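You operate a simulated robot arm through the tools that you are given. There is no shell and no other tool.

The job below is to be done with a simulated robot arm. You get a single attempt, and the scene is never put back.

Task
Put things in order on the wooden table. At the end: the grey steel weight from the wooden table stands on top of the beige flat board; the orange measuring pot (marked "MIX") stands where the green and purple tray stood; the blue tape roll from the wooden table stands on top of the brown carton; the green and purple tray from the wooden table is on the purple plate; whatever was shut is shut again. Leave all else as you found it, and nothing knocked over.

Only the result counts: the job must be done as asked and must still hold three seconds after the hand-in. Knocking over, shifting, dropping, spilling or breaking anything else fails it.

Robot
A 5-joint arm with a two-finger parallel gripper, fixed in place. Base frame: the origin is at the foot of the arm, x ahead of it, y to its left, z up; the work surface is at about z = 0. Lengths are in mm, angles in degrees, forces in N, time in s.
With the tool pointing down near the work surface it reaches from about 260 to 680 mm from the base axis. Its first joint turns from -66.0 to 66.0 degrees. The tool tilts only in the upright plane through the base axis and itself; it spins freely about its own axis. Payload 2.9 kg.
The TCP is the grasp point between the finger pads, 30 mm short of the fingertips. In the tool frame z runs along the fingers and y along their closing line. Largest opening 110 mm; finger width 20, thickness 10; the body of the gripper, 48 by 112 mm, starts 55 mm behind the TCP.
Orientation is that of the tool frame in the base frame, as [roll, pitch, yaw] about the fixed x, y, z axes, in that order (R = Rz(yaw) Ry(pitch) Rx(roll)). With the fingers straight down and closing along the base's y, the tool's x points along the base's -x, its y along +y and its z along -z.

Tools
- The arm moves only by the tool nudge_tool. Its argument "deltas" is a list of rows, each a list of 7 numbers: the turn, a rotation vector about the tool's x, y, z in units of 120 degrees (1.0 is 120 degrees), then the shift along the tool's x, y, z in units of 100 mm (1.0 is 100 mm), then the finger opening in mm, from 0 to 110. In form: [[wx, wy, wz, tx, ty, tz, claw], ...]. A call has 1 to 20 rows; each row is the pose to reach, as a shift and turn from the pose commanded when the call began, along the tool's axes at that moment. A call with a number of a shift or a turn outside -1 to 1 is refused whole. Rows are played at 5 a second. More than 50 mm and 8.6 degrees between two rows, or a gripper value outside its range, and nothing of the call is played. Where a pose cannot be reached the arm comes as near as it can. A force on the tool above 40 N (or 10 N above the force at the start of the call, whichever is more), or a blocked arm, ends the call early, and 0.2 s more pass. Each finger travels about 108 mm/s and halts on what it meets, pressing with about 30 N; the grip force reading is that of the motor and also rises with nothing between the fingers. The clock runs only during rows and for 0.2 s after the last one: add rows that repeat a pose to give the fingers time. It gives the time, the measured TCP pose, the force on the tool (base axes), the opening and the grip force at its end, in the units of the frame above (readings bear some noise), with the torque about the TCP (base axes, N m) and any sound that the robot's microphone picked up, and new pictures: "pictures" is both (left out), scene, wrist or none.
- Cameras (640 x 400 px; columns grow to the right, rows downward): "scene" is fixed at [30.4, -454.6, 592.6]; the picture's right is [0.79, -0.61, 0.00], its down [-0.42, -0.54, -0.73] and it looks along [0.45, 0.58, -0.68] (base axes); focal length 282 px, centre (320, 200). "wrist" rides on the gripper at [72, 17, -103] in the tool frame; the picture's right is [-0.23, 0.97, 0.00], its down [-0.76, -0.18, -0.62] and it looks along [-0.61, -0.14, 0.78] (tool axes); focal length 222 px, centre (320, 200). There is no depth. A picture from a camera that has moved, and an enlarged one, comes with that camera's place and axes in the base frame and with its lens.
- zoom(camera, box): a new picture of the part [left, top, right, bottom] of that camera's present view, enlarged. It takes no simulated time.
- finish_job(): hands the job in; it is judged then, once.

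Nothing tells you positions but the pictures and the camera data. Unless the task says otherwise, let go and move clear before handing in.

The tools are called after "Emit:" as a command line: name --pt "numbers of a row" for each row, then --argument value for the rest, lists and objects as JSON in quotes. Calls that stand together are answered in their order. nudge_tool: Moves the arm, as the interface text tells. Its arguments: {"type":"object","properties":{"deltas":{"type":"array","items":{"type":"array","items":{"type":"number"}}},"pictures":{"type":"string","enum":["both","scene","wrist","none"]}},"required":["deltas"]} The other tools are called the same way: zoom (camera, box) takes an enlarged picture of a part of a camera's view; finish_job () hands the job in.

At the start:

```text
t: 0.0
position: [390.2, 154.7, 327.7]
tool_rot: [180.0, 0.0, -180.0]
force: [-0.1, -0.4, -1.1]
ft_torque: [0.0, 0.01, 0.04]
width: 109.9
finger_force: 0.1
```

scene: 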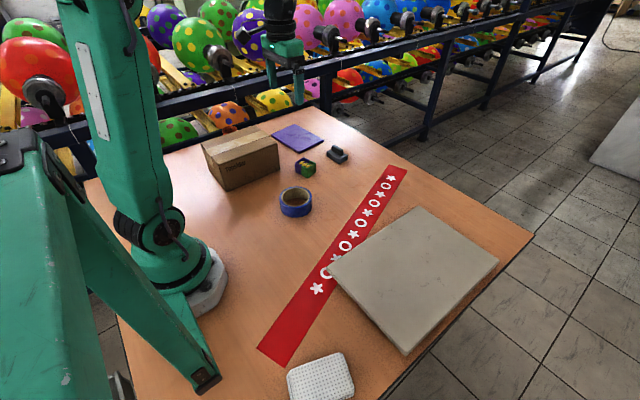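
wrist: 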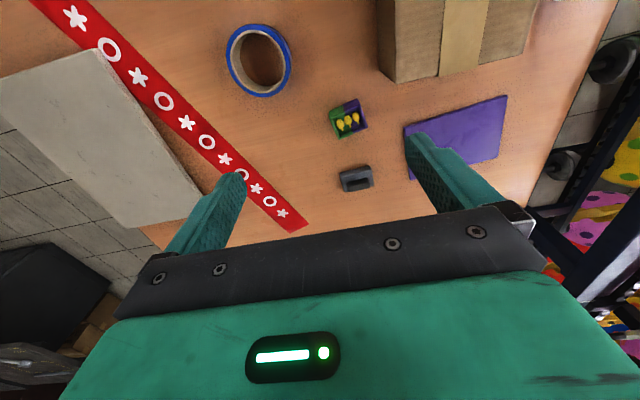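

I see a wooden table with a carton, purple plate, small green/purple tray, grey weight, blue tape roll, a red strip, a beige board and a white item near the front. I don't yet see the orange pot; I'll zoom in to look closer.

Emit:
zoom --camera "scene" --box '[190, 110, 370, 225]'

Emit:
zoom --camera "scene" --box '[240, 300, 400, 400]'

Emit:
zoom --camera "scene" --box '[60, 60, 260, 185]'

Emit:
zoom --camera "wrist" --box '[220, 0, 560, 212]'

```text
3.48 times, centred on (280, 168) of scene
camera zoom: at [30.4, -454.6, 592.6], right [0.79, -0.61, 0.0], down [-0.42, -0.54, -0.73], along [0.45, 0.58, -0.68], focal length 982 px, centre (459, 313)
```

zoom: 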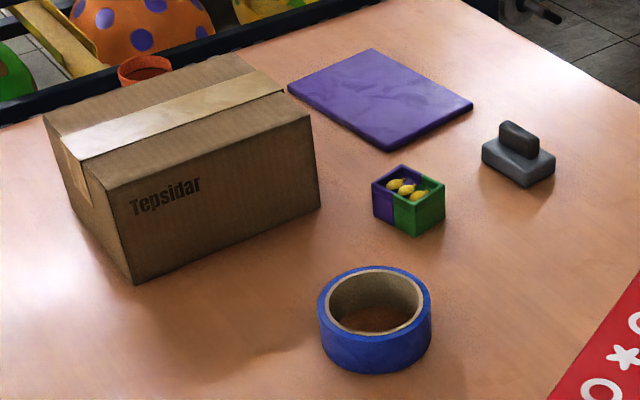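

```text
4.00 times, centred on (320, 350) of scene
camera zoom: at [30.4, -454.6, 592.6], right [0.79, -0.61, 0.0], down [-0.42, -0.54, -0.73], along [0.45, 0.58, -0.68], focal length 1130 px, centre (320, -400)
```

zoom: 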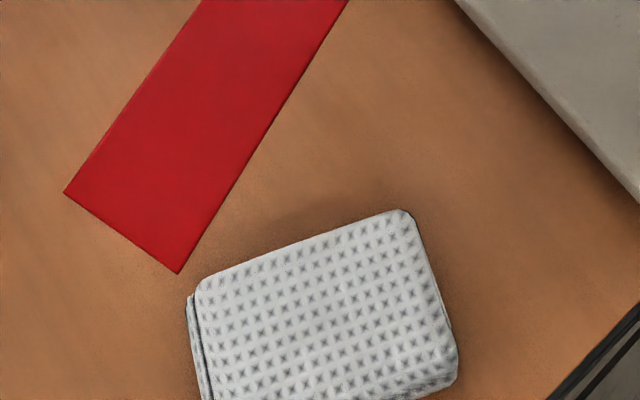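

```text
3.20 times, centred on (160, 122) of scene
camera zoom: at [30.4, -454.6, 592.6], right [0.79, -0.61, 0.0], down [-0.42, -0.54, -0.73], along [0.45, 0.58, -0.68], focal length 904 px, centre (832, 448)
```

zoom: 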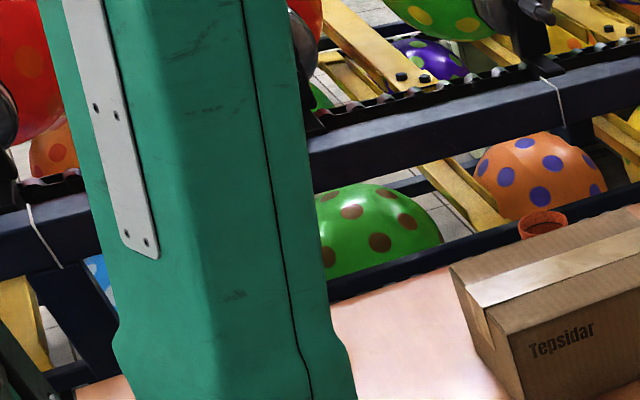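

```text
1.88 times, centred on (390, 106) of wrist
camera zoom: at [319.1, 173.2, 429.3], right [0.23, 0.97, 0.0], down [0.76, -0.18, 0.62], along [0.61, -0.14, -0.78], focal length 418 px, centre (188, 377)
```

zoom: 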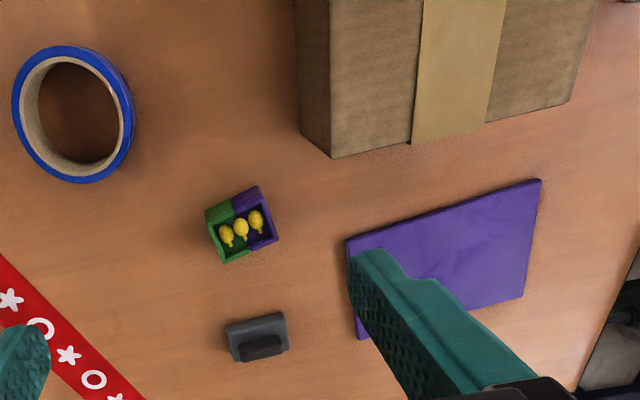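

The pot is hidden behind the carton, with only its rim showing. I estimate the carton at x 208–407, y 262–412, height about 107. I'll turn the wrist camera toward +y and move up over the carton to find the pot.

Emit:
nudge_tool --pt "0 0 -0.068 0.05 0.09 -0.03 110" --pt "0 0 -0.136 0.1 0.18 -0.06 110" --pt "0 0 -0.205 0.15 0.27 -0.09 110" --pt "0 0 -0.273 0.2 0.36 -0.12 110" --pt "0 0 -0.341 0.25 0.45 -0.15 110" --pt "0 0 -0.409 0.3 0.54 -0.18 110" --pt "0 0 -0.477 0.35 0.63 -0.21 110" --pt "0 0 -0.545 0.4 0.72 -0.24 110" --pt "0 0 -0.614 0.45 0.81 -0.27 110" --pt "0 0 -0.682 0.5 0.9 -0.3 110" --pt "0 0 -0.75 0.55 1.0 -0.33 110" --pt "0 0 -0.75 0.55 1.0 -0.33 110"

```text
t: 2.6
position: [335.9, 255.1, 359.2]
tool_rot: [-180.0, 0.0, -89.9]
force: [-0.9, -0.2, 0.3]
ft_torque: [0.0, 0.0, -0.05]
width: 109.9
finger_force: 0.1
camera wrist: at [319.6, 184.3, 462.8], right [-0.97, 0.23, 0.0], down [0.18, 0.76, 0.62], along [0.14, 0.61, -0.78], focal length 222 px, centre (320, 200)
```

scene: 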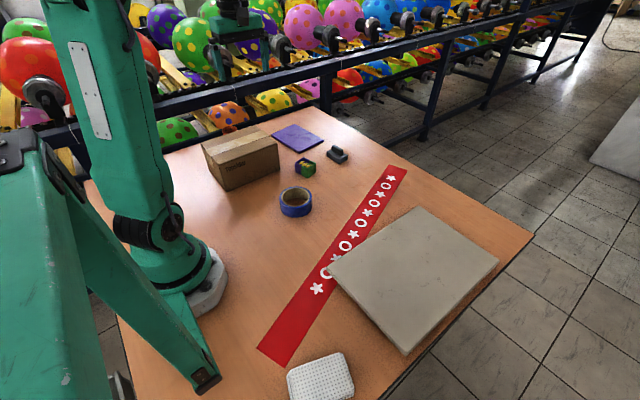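
wrist: 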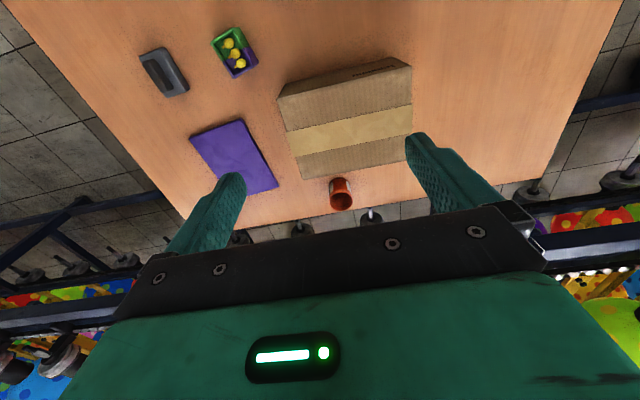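

The pot is standing behind the carton close to the table's far edge. I'll zoom in on it and its surroundings.

Emit:
zoom --camera "wrist" --box '[270, 130, 430, 230]'

Emit:
zoom --camera "wrist" --box '[130, 10, 290, 110]'

Emit:
zoom --camera "wrist" --box '[160, 60, 440, 235]'

```text
4.00 times, centred on (350, 180) of wrist
camera zoom: at [319.6, 184.3, 462.8], right [-0.97, 0.23, 0.0], down [0.18, 0.76, 0.62], along [0.14, 0.61, -0.78], focal length 888 px, centre (200, 280)
```

zoom: 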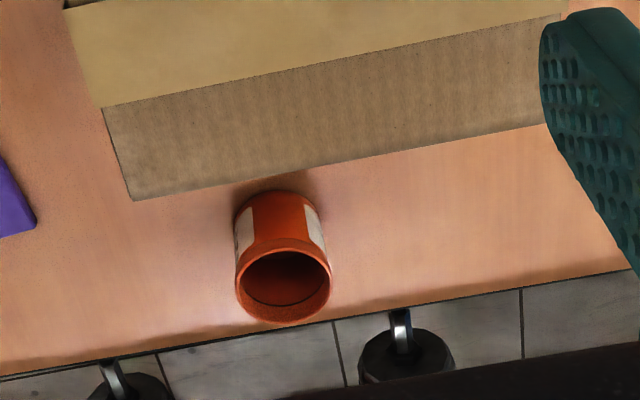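

```text
4.00 times, centred on (210, 60) of wrist
camera zoom: at [319.6, 184.3, 462.8], right [-0.97, 0.23, 0.0], down [0.18, 0.76, 0.62], along [0.14, 0.61, -0.78], focal length 888 px, centre (760, 760)
```

zoom: 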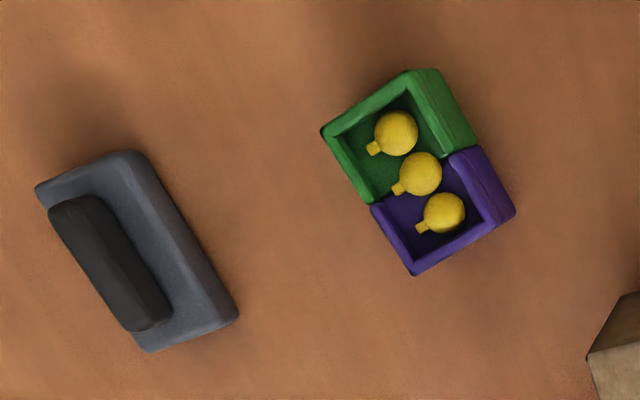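

```text
2.29 times, centred on (300, 148) of wrist
camera zoom: at [319.6, 184.3, 462.8], right [-0.97, 0.23, 0.0], down [0.18, 0.76, 0.62], along [0.14, 0.61, -0.78], focal length 508 px, centre (366, 320)
```

zoom: 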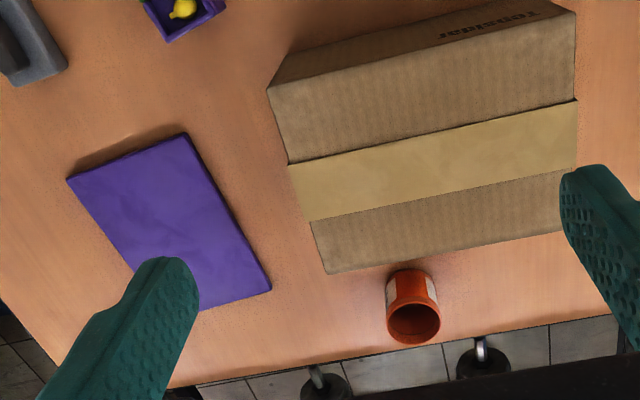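

The pot is an open cup about 55 mm wide and 63 mm tall, near (345, 510). The tray holds three loose yellow items and sits near (467, 193), turned about 11°. I'll hover over the tray with the fingers aligned to its short side.

Emit:
nudge_tool --pt "0 0 -0.015 0.08 -0.16 0.08 110" --pt "0 0 -0.03 0.16 -0.33 0.16 110" --pt "0 0 -0.045 0.24 -0.5 0.25 110" --pt "0 0 -0.06 0.32 -0.66 0.33 110" --pt "0 0 -0.075 0.4 -0.83 0.42 110" --pt "0 0 -0.0917 0.5 -1.0 0.5 110" --pt "0 0 -0.0917 0.5 -1.0 0.5 110" --pictures "none"

```text
t: 4.2
position: [437.6, 204.3, 310.3]
tool_rot: [180.0, 0.0, -79.0]
force: [0.7, -0.9, 0.7]
ft_torque: [-0.01, -0.02, -0.01]
width: 110.3
finger_force: 0.1
```

I'm near the tray and aligned with it. Next I move directly over it and go down to about z=220 for a check view.

Emit:
nudge_tool --pt "0 0 0 0.05 -0.09 0.3 110" --pt "0 0 0 0.1 -0.18 0.6 110" --pt "0 0 0 0.167 -0.267 0.9 110" --pt "0 0 0 0.167 -0.267 0.9 110"

```text
t: 5.2
position: [466.2, 193.7, 219.8]
tool_rot: [-180.0, 0.0, -79.0]
force: [-0.4, 0.6, -0.3]
ft_torque: [-0.03, 0.04, -0.04]
width: 110.0
finger_force: 0.1
camera wrist: at [463.1, 120.6, 322.3], right [-1.0, 0.04, 0.0], down [0.03, 0.78, 0.62], along [0.02, 0.62, -0.78], focal length 222 px, centre (320, 200)
```

scene: 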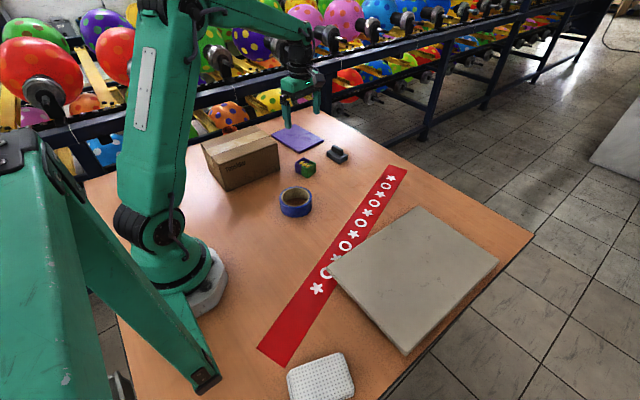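
wrist: 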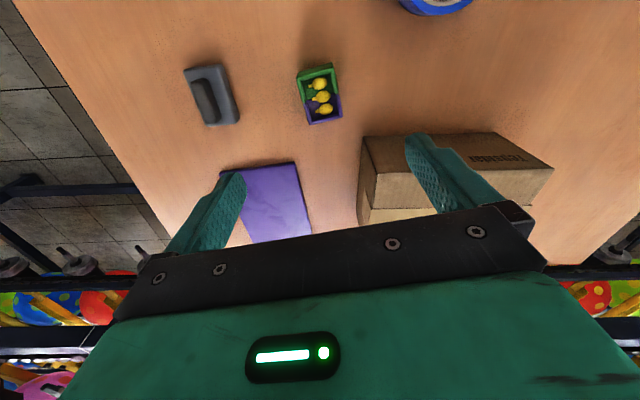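

Emit:
zoom --camera "wrist" --box '[240, 45, 400, 145]'

Emit:
zoom --camera "wrist" --box '[160, 40, 320, 140]'

Emit:
zoom --camera "wrist" --box '[200, 140, 360, 240]'

```text
4.00 times, centred on (320, 95) of wrist
camera zoom: at [463.1, 120.6, 322.3], right [-1.0, 0.04, 0.0], down [0.03, 0.78, 0.62], along [0.02, 0.62, -0.78], focal length 888 px, centre (320, 620)
```

zoom: 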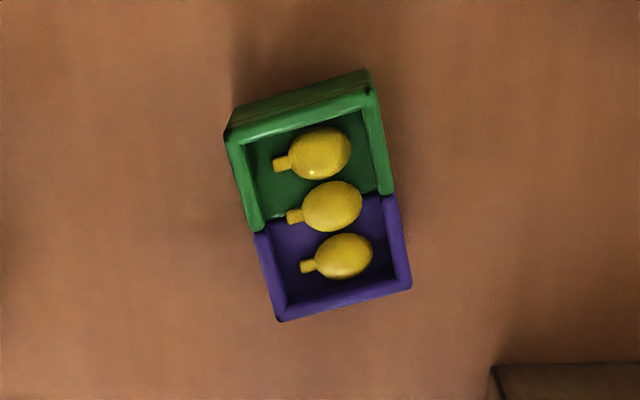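

```text
4.00 times, centred on (240, 90) of wrist
camera zoom: at [463.1, 120.6, 322.3], right [-1.0, 0.04, 0.0], down [0.03, 0.78, 0.62], along [0.02, 0.62, -0.78], focal length 888 px, centre (640, 640)
```

zoom: 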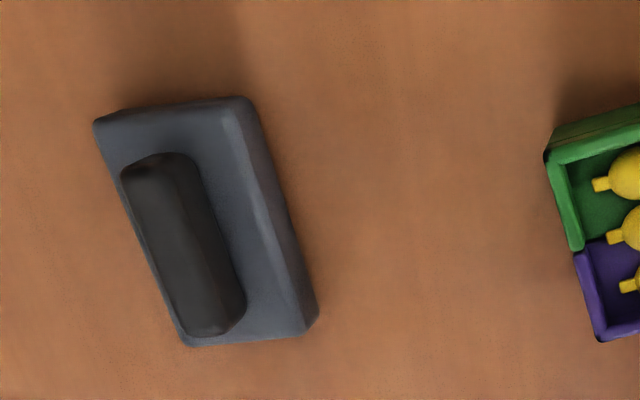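

```text
4.00 times, centred on (280, 190) of wrist
camera zoom: at [463.1, 120.6, 322.3], right [-1.0, 0.04, 0.0], down [0.03, 0.78, 0.62], along [0.02, 0.62, -0.78], focal length 888 px, centre (480, 240)
```

zoom: 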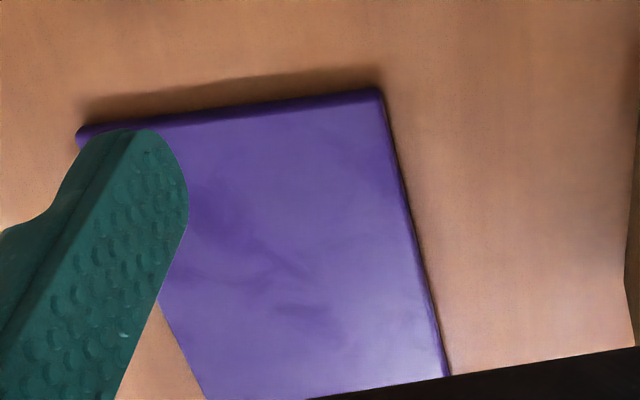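

The tray's centre measures (465, 193), turned about 13°. The weight is near (606, 192), and the plate corners are near (510, 294), (637, 307) and (493, 468). I'll descend over the tray with a small yaw correction.

Emit:
nudge_tool --pt "0 0 -0.008 0 0.007 0.25 110" --pt "0 0 -0.0167 0.005 0.014 0.5 110" --pt "0 0 -0.0167 0.005 0.014 0.75 110" --pt "0 0 -0.0167 0.005 0.014 1.0 110" --pt "0 0 -0.0167 0.005 0.014 1.0 110" --pictures "both"

```text
t: 6.4
position: [464.7, 192.2, 119.4]
tool_rot: [-180.0, 0.0, -76.9]
force: [-0.2, 0.9, -0.1]
ft_torque: [0.0, -0.02, -0.01]
width: 109.7
finger_force: 0.0
camera wrist: at [464.8, 119.9, 222.2], right [-1.0, 0.0, 0.0], down [0.0, 0.78, 0.62], along [0.0, 0.62, -0.78], focal length 222 px, centre (320, 200)
```

scene: 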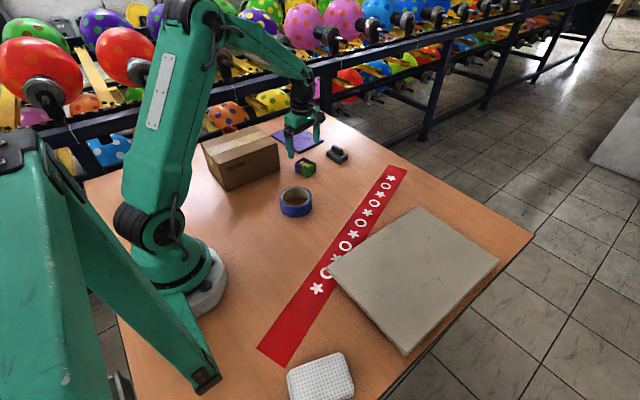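
wrist: 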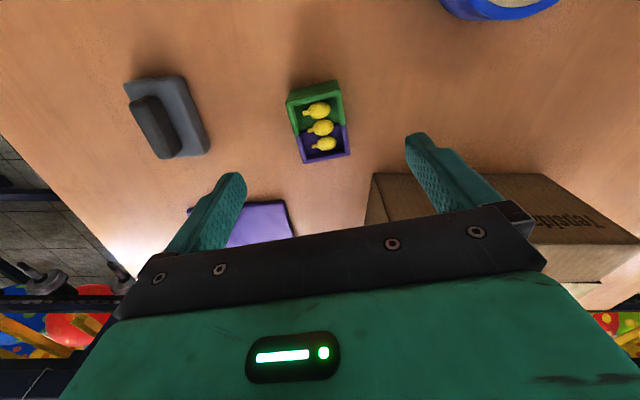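

Emit:
zoom --camera "wrist" --box '[240, 70, 400, 170]'

```text
4.00 times, centred on (320, 120) of wrist
camera zoom: at [464.8, 119.9, 222.2], right [-1.0, 0.0, 0.0], down [0.0, 0.78, 0.62], along [0.0, 0.62, -0.78], focal length 888 px, centre (320, 520)
```

zoom: 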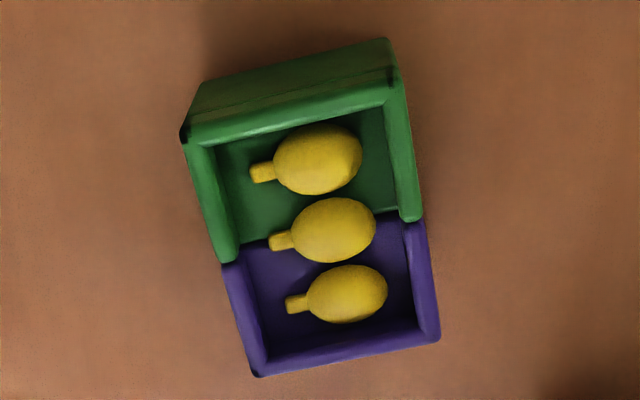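

The centre is confirmed at about (465, 193), with the fingers aligned. I'll descend to z≈35 and close on the short sides.

Emit:
nudge_tool --pt "0 0 0 0 0 0.25 110" --pt "0 0 0 0 0 0.5 110" --pt "0 0 0 0 0 0.7 110" --pt "0 0 0 0 0 0.84 110" --pt "0 0 0 0 0 0.84 110" --pictures "both"

```text
t: 7.6
position: [463.6, 192.4, 35.1]
tool_rot: [180.0, 0.0, -77.0]
force: [0.4, -0.7, 0.8]
ft_torque: [0.0, 0.01, -0.02]
width: 109.8
finger_force: 0.0
camera wrist: at [464.4, 119.4, 138.0], right [-1.0, 0.0, 0.0], down [0.0, 0.78, 0.62], along [0.0, 0.62, -0.78], focal length 222 px, centre (320, 200)
```

scene: 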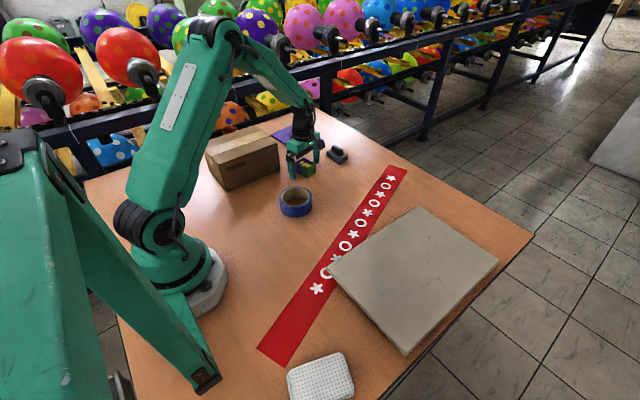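
wrist: 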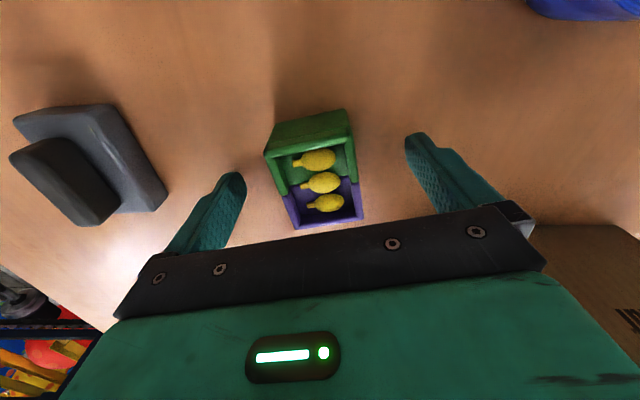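

The fingers straddle the tray with clearance on both sides. I close them gradually.

Emit:
nudge_tool --pt "0 0 0 0 0 0 90" --pt "0 0 0 0 0 0 70" --pt "0 0 0 0 0 0 56" --pt "0 0 0 0 0 0 50" --pt "0 0 0 0 0 0 45" --pt "0 0 0 0 0 0 40" --pt "0 0 0 0 0 0 35" --pt "0 0 0 0 0 0 30" --pt "0 0 0 0 0 0 25" --pt "0 0 0 0 0 0 25" --pictures "both"

```text
t: 9.8
position: [465.0, 192.1, 35.4]
tool_rot: [-180.0, 0.0, -76.9]
force: [0.3, -0.5, 0.4]
ft_torque: [-0.02, 0.03, 0.04]
width: 44.3
finger_force: 30.2
camera wrist: at [464.5, 119.4, 138.3], right [-1.0, 0.0, 0.0], down [0.0, 0.78, 0.62], along [0.0, 0.62, -0.78], focal length 222 px, centre (320, 200)
```

scene: 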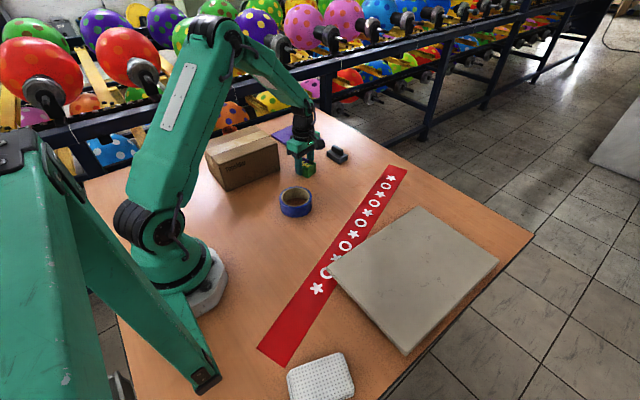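
wrist: 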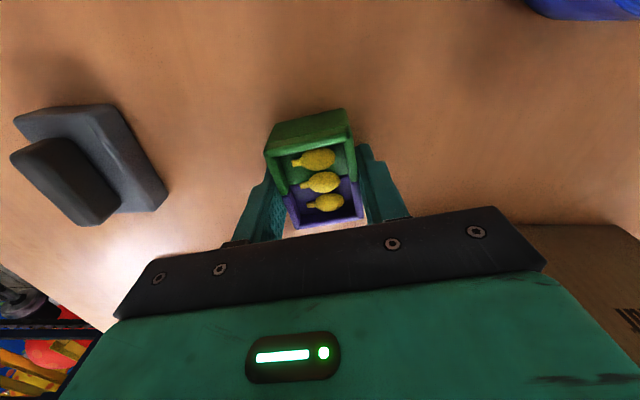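

The tray is gripped at 44 mm wide. I lift it slowly and straight up.

Emit:
nudge_tool --pt "0 0 0 0 0 -0.03 25" --pt "0 0 0 0 0 -0.1 25" --pt "0 0 0 0 0 -0.2 25" --pt "0 0 0 0 0 -0.32 25" --pt "0 0 0 0 0 -0.44 25" --pt "0 0 0 0 0 -0.54 25" --pt "0 0 0 0 0 -0.6 25" --pt "0 0 0 0 0 -0.6 25" --pictures "both"

```text
t: 11.6
position: [464.3, 190.6, 97.0]
tool_rot: [180.0, 0.0, -76.9]
force: [-0.8, 0.5, 0.5]
ft_torque: [0.03, -0.01, -0.02]
width: 44.4
finger_force: 30.1
camera wrist: at [464.3, 119.5, 198.6], right [-1.0, 0.0, 0.0], down [0.0, 0.78, 0.62], along [0.0, 0.62, -0.78], focal length 222 px, centre (320, 200)
```

scene: 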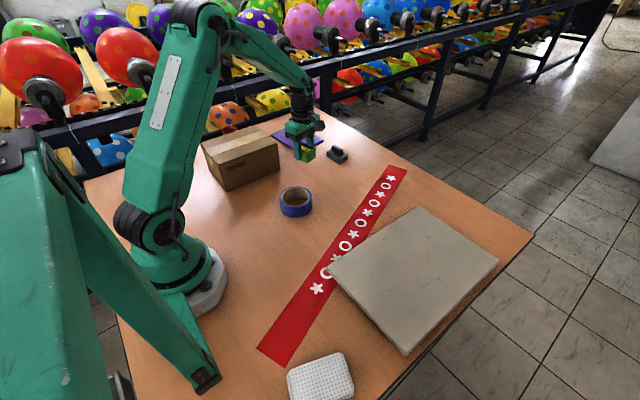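
wrist: 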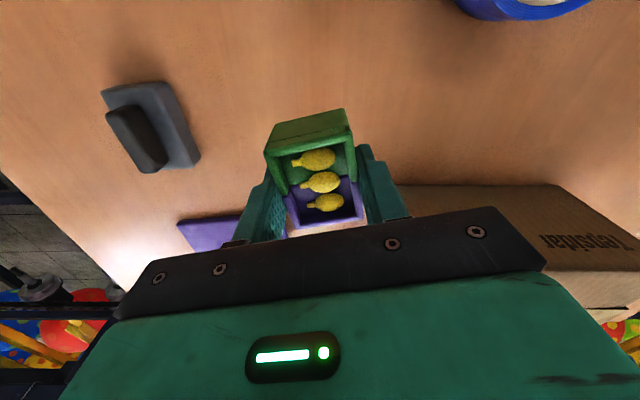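

The tray is up and its contents are steady. I carry it toward the plate at about (550, 350) in two stages.

Emit:
nudge_tool --pt "0 0 0 -0.05 -0.044 0 25" --pt "0 0 0 -0.15 -0.132 0 25" --pt "0 0 0 -0.28 -0.246 0 25" --pt "0 0 0 -0.41 -0.36 0 25" --pt "0 0 0 -0.53 -0.466 0 25" --pt "0 0 0 -0.62 -0.545 0 25" --pt "0 0 0 -0.672 -0.591 0 25" --pt "0 0 0 -0.672 -0.591 0 25" --pictures "none"

Emit:
nudge_tool --pt "0 0 0 -0.05 -0.044 0 25" --pt "0 0 0 -0.15 -0.132 0 25" --pt "0 0 0 -0.28 -0.246 0 25" --pt "0 0 0 -0.41 -0.36 0 25" --pt "0 0 0 -0.53 -0.466 0 25" --pt "0 0 0 -0.62 -0.545 0 25" --pt "0 0 0 -0.672 -0.591 0 25" --pt "0 0 0 -0.672 -0.591 0 25" --pictures "both"

```text
t: 13.4
position: [506.8, 270.5, 96.0]
tool_rot: [180.0, -0.1, -77.0]
force: [0.3, -0.3, 0.4]
ft_torque: [0.0, 0.01, -0.03]
width: 44.3
finger_force: 30.2
```

```text
t: 15.2
position: [550.0, 349.5, 96.1]
tool_rot: [-180.0, 0.0, -77.0]
force: [-0.1, 0.2, 0.0]
ft_torque: [-0.02, -0.01, -0.01]
width: 44.5
finger_force: 30.1
camera wrist: at [549.3, 277.6, 198.4], right [-1.0, 0.0, 0.0], down [0.0, 0.78, 0.62], along [0.0, 0.62, -0.78], focal length 222 px, centre (320, 200)
```

scene: 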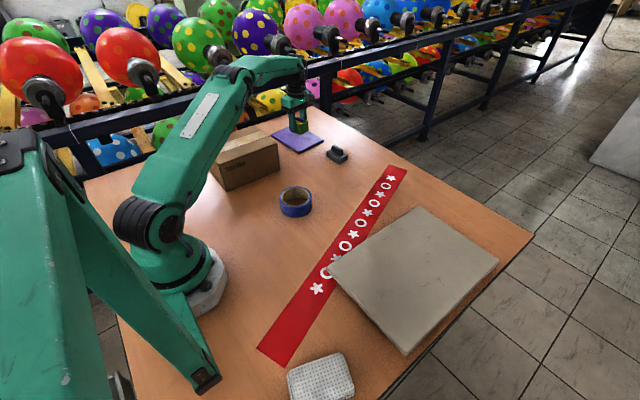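
wrist: 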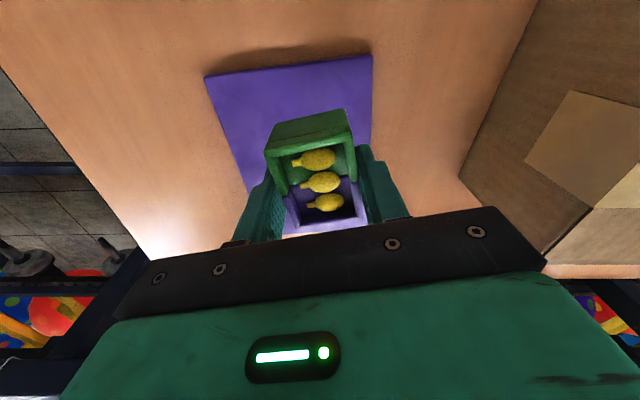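

The tray is over the plate at (550, 350), well inside its edges. I lower it to near the plate surface.

Emit:
nudge_tool --pt "0 0 0 0 0 0.08 25" --pt "0 0 0 0 0 0.2 25" --pt "0 0 0 0 0 0.32 25" --pt "0 0 0 0 0 0.41 25" --pt "0 0 0 0 0 0.47 25" --pt "0 0 0 0 0 0.47 25" --pictures "wrist"

Emit:
zoom --camera "scene" --box '[250, 80, 370, 155]'

```text
t: 16.6
position: [549.9, 350.1, 47.2]
tool_rot: [180.0, 0.0, -77.1]
force: [-0.3, 0.5, -0.3]
ft_torque: [-0.07, 0.01, -0.01]
width: 44.5
finger_force: 30.6
camera wrist: at [550.0, 277.5, 151.1], right [-1.0, 0.0, 0.0], down [0.0, 0.78, 0.62], along [0.0, 0.62, -0.78], focal length 222 px, centre (320, 200)
```

wrist: 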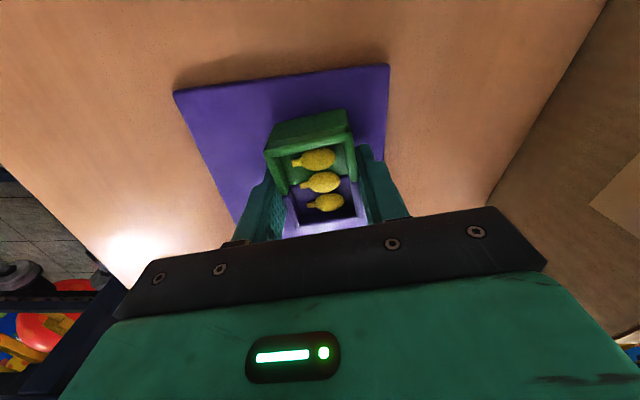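

```text
5.33 times, centred on (310, 118) of scene
camera zoom: at [30.4, -454.6, 592.6], right [0.79, -0.61, 0.0], down [-0.42, -0.54, -0.73], along [0.45, 0.58, -0.68], focal length 1506 px, centre (373, 640)
```

zoom: 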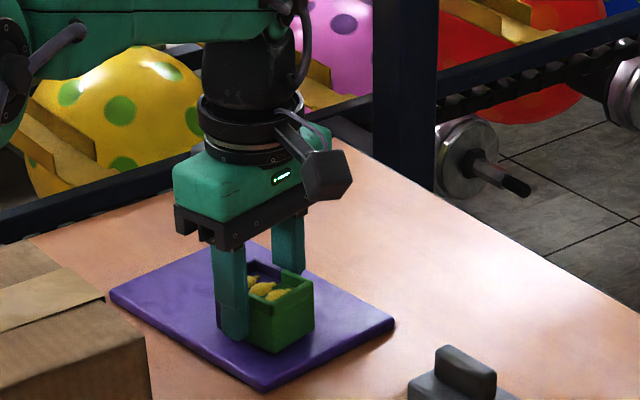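

The tray is hovering a few mm above the plate. I lower it in small steps while watching the force.

Emit:
nudge_tool --pt "0 0 0 0 0 0.015 25" --pt "0 0 0 0 0 0.03 25" --pt "0 0 0 0 0 0.03 25" --pictures "none"

```text
t: 17.4
position: [549.8, 349.9, 44.5]
tool_rot: [180.0, 0.0, -76.9]
force: [-0.2, -0.7, 1.6]
ft_torque: [0.02, 0.03, 0.01]
width: 44.4
finger_force: 30.2
```

Emit:
nudge_tool --pt "0 0 0 0 0 0.01 25" --pt "0 0 0 0 0 0.01 25" --pictures "none"

```text
t: 18.0
position: [550.3, 350.5, 45.5]
tool_rot: [-179.9, 0.0, -76.8]
force: [-2.0, -1.8, 8.7]
ft_torque: [-0.16, 0.1, -0.01]
width: 44.2
finger_force: 29.5
```

Contact is made at about 9 N, so the tray rests on the plate. I open the fingers gradually and then rise.

Emit:
nudge_tool --pt "0 0 0 0 0 0 40" --pt "0 0 0 0 0 0 46" --pt "0 0 0 0 0 0 52" --pt "0 0 0 0 0 0 62" --pt "0 0 0 0 0 0 75" --pt "0 0 0 0 0 0 75" --pictures "wrist"

Emit:
nudge_tool --pt "0 0 0 0 0 -0.1 75" --pt "0 0 0 0 0 -0.3 75" --pt "0 0 0 0 0 -0.6 75" --pt "0 0 0 0 0 -0.9 90" --pt "0 0 0 0 0 -1.0 110" --pt "0 0 0 0 0 -1.0 110" --pictures "both"

```text
t: 19.4
position: [550.1, 351.0, 44.7]
tool_rot: [-179.9, 0.0, -77.1]
force: [0.2, -1.1, 0.1]
ft_torque: [0.0, 0.0, 0.0]
width: 75.0
finger_force: 0.0
camera wrist: at [549.8, 277.5, 147.1], right [-1.0, 0.0, 0.0], down [0.0, 0.78, 0.62], along [0.0, 0.62, -0.78], focal length 222 px, centre (320, 200)
```

wrist: 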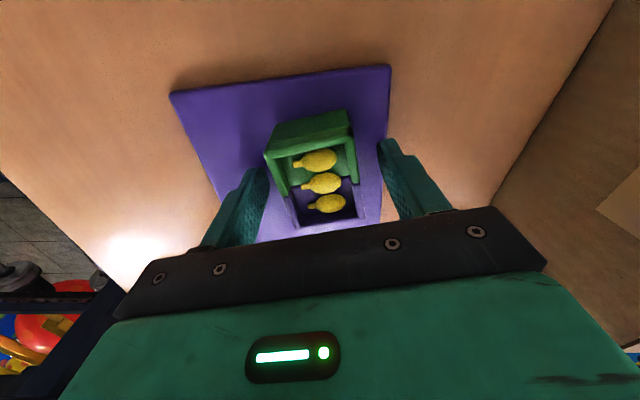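

```text
t: 20.8
position: [549.3, 348.9, 144.8]
tool_rot: [-180.0, 0.0, -76.9]
force: [1.2, 0.8, 0.2]
ft_torque: [-0.03, 0.02, -0.02]
width: 110.0
finger_force: 0.1
camera wrist: at [549.0, 277.3, 247.2], right [-1.0, 0.0, 0.0], down [0.0, 0.78, 0.62], along [0.0, 0.62, -0.78], focal length 222 px, centre (320, 200)
```

scene: 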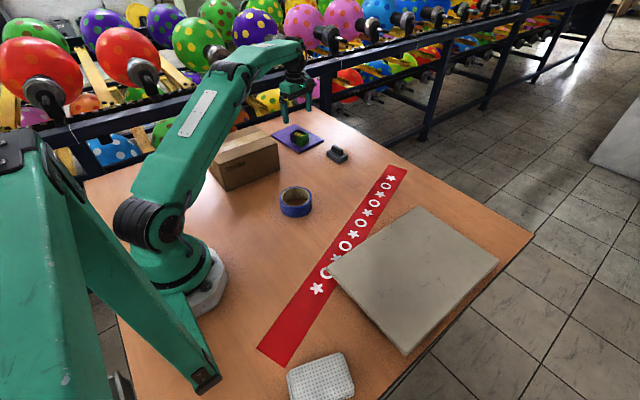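
wrist: 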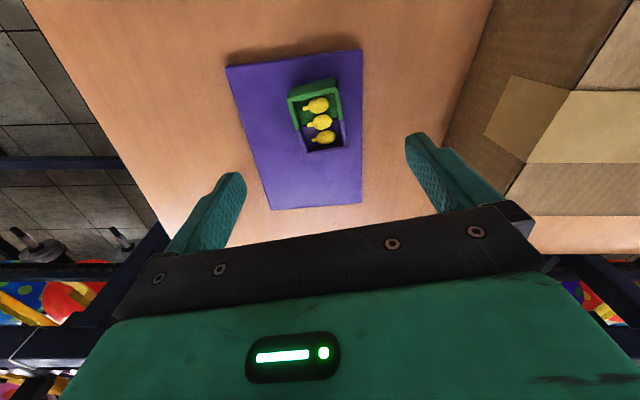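

The tray stands on the plate. Now I rise and travel toward the pot behind the carton, near (345, 510), keeping well above the carton.

Emit:
nudge_tool --pt "0 0 0 0 0 -0.3 110" --pt "0 0 0 0 0 -0.6 110" --pt "0 0 0 -0.15 0.12 -0.8 110" --pt "0 0 0 -0.35 0.28 -0.8 110" --pt "0 0 0 -0.55 0.44 -0.8 110" --pt "0 0 0 -0.675 0.54 -0.8 110" --pt "0 0 0 -0.675 0.54 -0.8 110" --pictures "none"

Emit:
nudge_tool --pt "0 0 0 -0.2 0.16 0 110" --pt "0 0 0 -0.45 0.36 0 110" --pt "0 0 0 -0.675 0.54 0 110" --pt "0 0 0 -0.675 0.54 0 110" --pictures "both"

```text
t: 22.4
position: [481.6, 403.6, 225.2]
tool_rot: [-180.0, 0.1, -77.0]
force: [0.6, -0.7, 0.9]
ft_torque: [-0.01, -0.02, 0.0]
width: 109.8
finger_force: 0.1
```

```text
t: 23.4
position: [414.5, 458.5, 225.2]
tool_rot: [-180.0, 0.0, -77.0]
force: [-0.2, 0.6, 0.4]
ft_torque: [0.01, 0.01, -0.03]
width: 110.0
finger_force: 0.0
camera wrist: at [413.8, 385.5, 327.6], right [-1.0, 0.0, 0.0], down [0.0, 0.78, 0.62], along [0.0, 0.62, -0.78], focal length 222 px, centre (320, 200)
```

scene: 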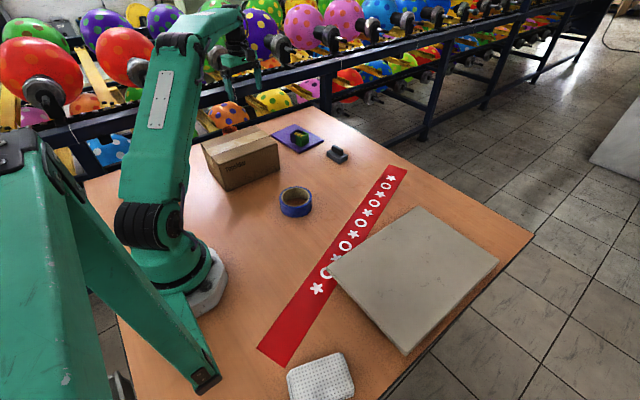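
wrist: 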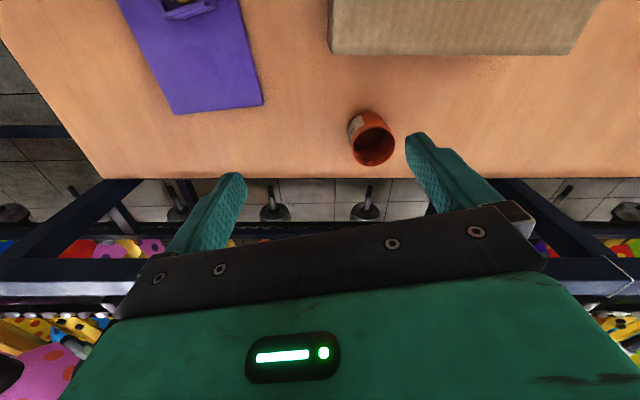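

Emit:
zoom --camera "wrist" --box '[300, 80, 460, 180]'

```text
4.00 times, centred on (380, 130) of wrist
camera zoom: at [413.8, 385.5, 327.6], right [-1.0, 0.0, 0.0], down [0.0, 0.78, 0.62], along [0.0, 0.62, -0.78], focal length 888 px, centre (80, 480)
```

zoom: 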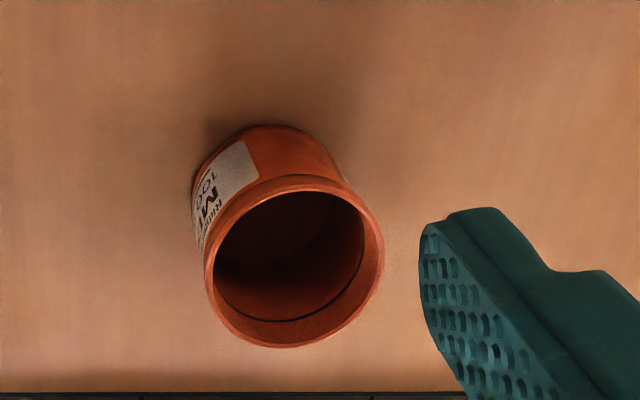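

The pot stands at about (344, 511), an open cup with a "MIX 100"-style label. I move directly over it for a check.

Emit:
nudge_tool --pt "0 0 0 -0.22 0.19 0 110" --pt "0 0 0 -0.45 0.38 0.1 110" --pt "0 0 0 -0.67 0.569 0.35 110" --pt "0 0 0 -0.67 0.569 0.6 110" --pt "0 0 0 -0.67 0.569 0.6 110" --pictures "both"

Emit:
zoom --camera "wrist" --box '[240, 60, 400, 160]'

```text
t: 24.6
position: [343.7, 511.5, 164.9]
tool_rot: [-180.0, 0.0, -77.0]
force: [0.0, 0.5, -0.4]
ft_torque: [0.02, -0.02, 0.02]
width: 109.8
finger_force: 0.1
camera wrist: at [343.5, 437.7, 267.7], right [-1.0, 0.0, 0.0], down [0.0, 0.78, 0.62], along [0.0, 0.62, -0.78], focal length 222 px, centre (320, 200)
```

scene: 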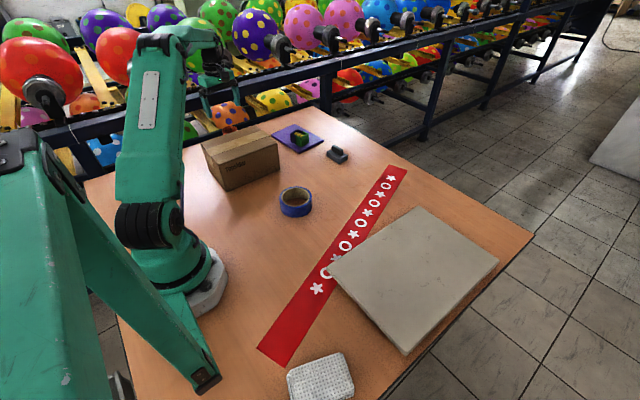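
wrist: 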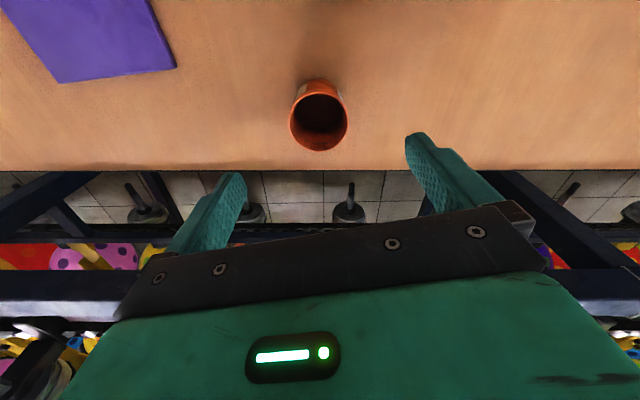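

```text
4.00 times, centred on (320, 110) of wrist
camera zoom: at [343.5, 437.7, 267.7], right [-1.0, 0.0, 0.0], down [0.0, 0.78, 0.62], along [0.0, 0.62, -0.78], focal length 888 px, centre (320, 560)
```

zoom: 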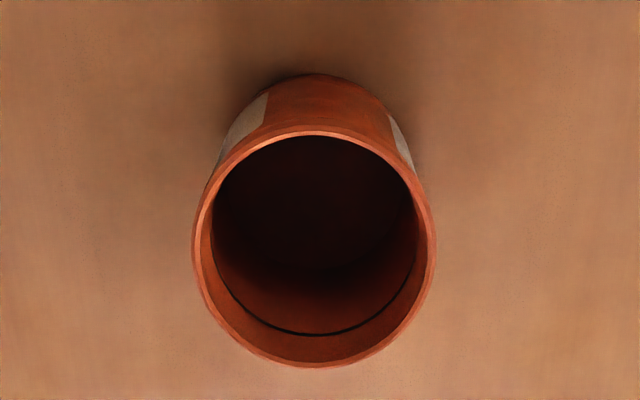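

The pot's centre is at (344.5, 511.5), right under the tool. I descend to straddle it in two steps.

Emit:
nudge_tool --pt "0 0 0 0 -0.005 0.25 110" --pt "0 0 0 0 -0.008 0.5 110" --pt "0 0 0 0 -0.008 0.7 110" --pt "0 0 0 0 -0.008 0.85 110" --pt "0 0 0 0 -0.008 0.85 110" --pictures "wrist"

```text
t: 25.8
position: [344.2, 510.5, 79.5]
tool_rot: [-179.9, 0.0, -77.0]
force: [-1.0, 1.0, 0.7]
ft_torque: [-0.01, 0.02, 0.0]
width: 109.8
finger_force: 0.1
camera wrist: at [344.7, 437.3, 182.1], right [-1.0, 0.0, 0.0], down [0.0, 0.78, 0.62], along [0.0, 0.62, -0.78], focal length 222 px, centre (320, 200)
```

wrist: 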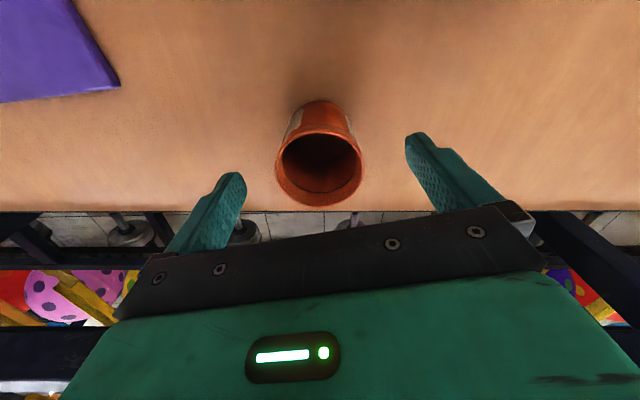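

Emit:
nudge_tool --pt "0 0 0 0 0 0.2 110" --pt "0 0 0 0 0 0.35 110" --pt "0 0 0 0 0 0.42 110" --pt "0 0 0 0 0 0.42 110" --pictures "wrist"

```text
t: 26.8
position: [345.0, 510.6, 36.7]
tool_rot: [-180.0, 0.0, -76.9]
force: [0.2, 0.3, 0.1]
ft_torque: [-0.02, -0.03, 0.02]
width: 110.1
finger_force: 0.0
camera wrist: at [344.4, 437.4, 140.2], right [-1.0, 0.0, 0.0], down [0.0, 0.78, 0.62], along [0.0, 0.62, -0.78], focal length 222 px, centre (320, 200)
```

wrist: 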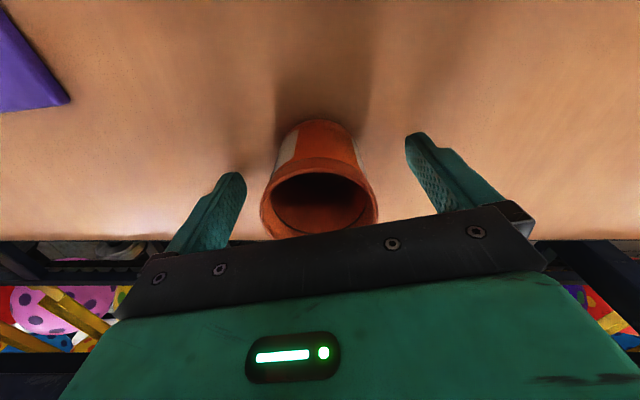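

The pot is centred between the fingers. I close them gently.

Emit:
nudge_tool --pt "0 0 0 0 0 0 90" --pt "0 0 0 0 0 0 72" --pt "0 0 0 0 0 0 64" --pt "0 0 0 0 0 0 60" --pt "0 0 0 0 0 0 56" --pt "0 0 0 0 0 0 52" --pt "0 0 0 0 0 0 48" --pt "0 0 0 0 0 0 44" --pt "0 0 0 0 0 0 40" --pt "0 0 0 0 0 0 35" --pt "0 0 0 0 0 0 35" --pictures "wrist"

```text
t: 29.2
position: [344.7, 510.6, 37.8]
tool_rot: [-179.9, 0.0, -77.0]
force: [-0.1, 0.4, 0.3]
ft_torque: [0.03, 0.0, 0.0]
width: 55.0
finger_force: 30.7
camera wrist: at [344.5, 437.4, 140.5], right [-1.0, 0.0, 0.0], down [0.0, 0.78, 0.62], along [0.0, 0.62, -0.78], focal length 222 px, centre (320, 200)
```

wrist: 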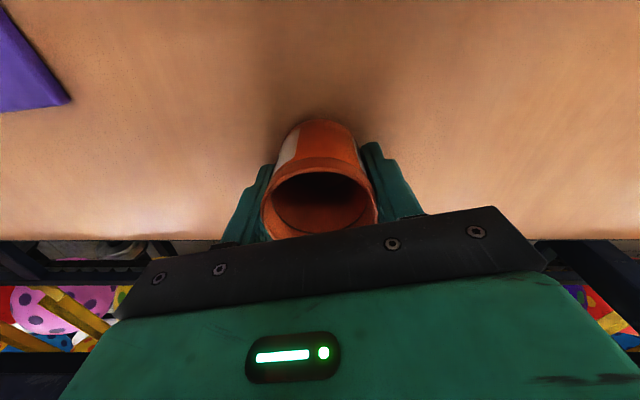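

The pot is gripped at 55 mm. I lift it slowly and straight up so that nothing spills.

Emit:
nudge_tool --pt "0 0 0 0 0 -0.02 35" --pt "0 0 0 0 0 -0.06 35" --pt "0 0 0 0 0 -0.13 35" --pt "0 0 0 0 0 -0.22 35" --pt "0 0 0 0 0 -0.33 35" --pt "0 0 0 0 0 -0.45 35" --pt "0 0 0 0 0 -0.57 35" --pt "0 0 0 0 0 -0.69 35" --pt "0 0 0 0 0 -0.8 35" --pt "0 0 0 0 0 -0.9 35" --pt "0 0 0 0 0 -0.96 35" --pt "0 0 0 0 0 -1.0 35" --pt "0 0 0 0 0 -1.0 35" --pictures "both"

```text
t: 32.0
position: [343.8, 510.1, 137.2]
tool_rot: [-180.0, 0.1, -77.1]
force: [-1.1, -0.4, -0.2]
ft_torque: [0.02, 0.02, 0.0]
width: 54.6
finger_force: 29.9
camera wrist: at [344.5, 437.2, 240.3], right [-1.0, 0.0, 0.0], down [0.0, 0.78, 0.62], along [0.0, 0.62, -0.78], focal length 222 px, centre (320, 200)
```

scene: 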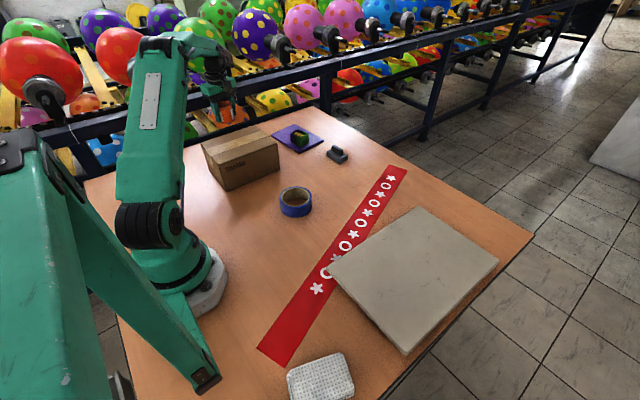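
wrist: 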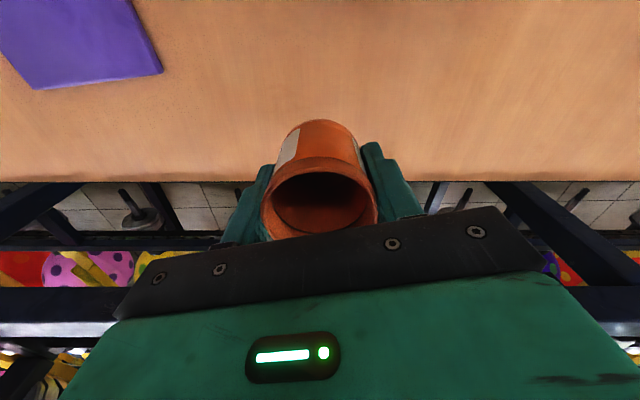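

The pot is held upright. I go up another 70 mm, then move around the carton's right side toward the tray's old spot.

Emit:
nudge_tool --pt "0 0 0 0 0 -0.05 35" --pt "0 0 0 0 0 -0.15 35" --pt "0 0 0 0 0 -0.27 35" --pt "0 0 0 0 0 -0.4 35" --pt "0 0 0 0 0 -0.52 35" --pt "0 0 0 0 0 -0.62 35" --pt "0 0 0 0 0 -0.68 35" --pt "0 0 0 0.03 -0.05 -0.7 35" --pt "0 0 0 0.09 -0.14 -0.7 35" --pt "0 0 0 0.17 -0.26 -0.7 35" --pt "0 0 0 0.25 -0.39 -0.7 35" --pt "0 0 0 0.33 -0.52 -0.7 35" --pt "0 0 0 0.42 -0.65 -0.7 35" --pt "0 0 0 0.5 -0.78 -0.7 35" --pt "0 0 0 0.57 -0.88 -0.7 35" --pt "0 0 0 0.62 -0.95 -0.7 35" --pt "0 0 0 0.637 -0.981 -0.7 35" --pt "0 0 0 0.637 -0.981 -0.7 35" --pictures "scene"

```text
t: 35.8
position: [454.3, 470.4, 207.9]
tool_rot: [-179.9, 0.0, -77.0]
force: [1.1, 0.3, 0.3]
ft_torque: [-0.02, 0.01, 0.02]
width: 54.6
finger_force: 30.4
```

scene: 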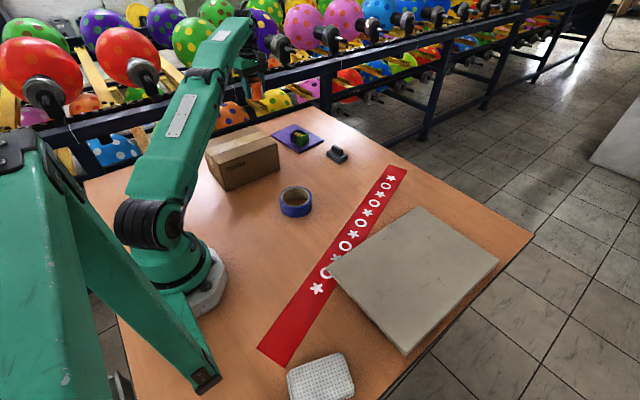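

Next I move in -y toward (465, 193) in three equal, slow segments.

Emit:
nudge_tool --pt "0 0 0 0.05 0.01 0 35" --pt "0 0 0 0.15 0.029 0 35" --pt "0 0 0 0.28 0.054 0 35" --pt "0 0 0 0.42 0.08 0 35" --pt "0 0 0 0.56 0.107 0 35" --pt "0 0 0 0.7 0.134 0 35" --pt "0 0 0 0.81 0.155 0 35" --pt "0 0 0 0.909 0.174 0 35" --pictures "none"

Emit:
nudge_tool --pt "0 0 0 0.1 0.019 0 35" --pt "0 0 0 0.22 0.042 0 35" --pt "0 0 0 0.36 0.069 0 35" --pt "0 0 0 0.5 0.096 0 35" --pt "0 0 0 0.64 0.122 0 35" --pt "0 0 0 0.78 0.149 0 35" --pt "0 0 0 0.909 0.174 0 35" --pictures "none"

Emit:
nudge_tool --pt "0 0 0 0.1 0.019 0 35" --pt "0 0 0 0.22 0.042 0 35" --pt "0 0 0 0.36 0.069 0 35" --pt "0 0 0 0.5 0.096 0 35" --pt "0 0 0 0.64 0.122 0 35" --pt "0 0 0 0.76 0.145 0 35" --pt "0 0 0 0.85 0.163 0 35" --pt "0 0 0 0.909 0.174 0 35" --pt "0 0 0 0.909 0.174 0 35" --pictures "both"

```text
t: 37.6
position: [458.1, 376.8, 207.7]
tool_rot: [-179.9, 0.0, -77.1]
force: [-0.4, -0.1, 0.2]
ft_torque: [-0.03, -0.01, 0.03]
width: 54.7
finger_force: 30.1
```

```text
t: 39.2
position: [460.7, 285.5, 207.8]
tool_rot: [-179.9, 0.1, -77.1]
force: [0.4, 0.1, -0.5]
ft_torque: [0.0, -0.01, 0.04]
width: 54.6
finger_force: 30.3
```

```text
t: 41.2
position: [463.7, 191.0, 206.6]
tool_rot: [180.0, 0.0, -77.0]
force: [-0.5, 0.0, -0.3]
ft_torque: [-0.01, 0.0, 0.02]
width: 54.7
finger_force: 29.5
camera wrist: at [464.5, 119.4, 310.2], right [-1.0, 0.0, 0.0], down [0.0, 0.78, 0.62], along [0.0, 0.62, -0.78], focal length 222 px, centre (320, 200)
```

scene: 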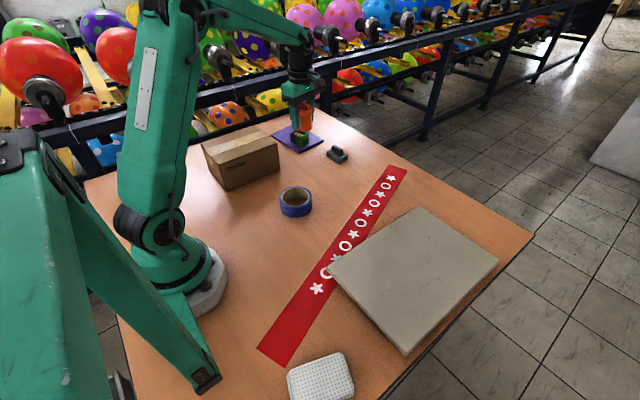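
wrist: 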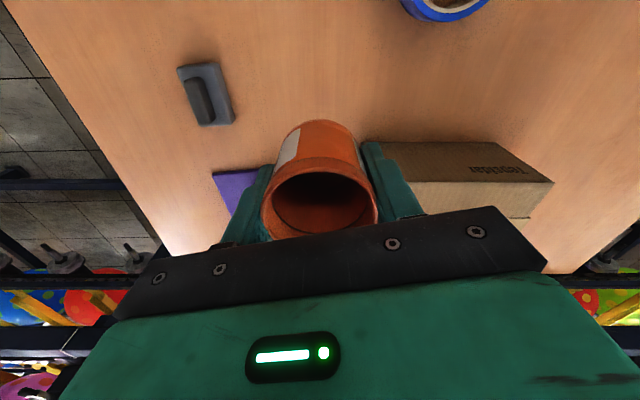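

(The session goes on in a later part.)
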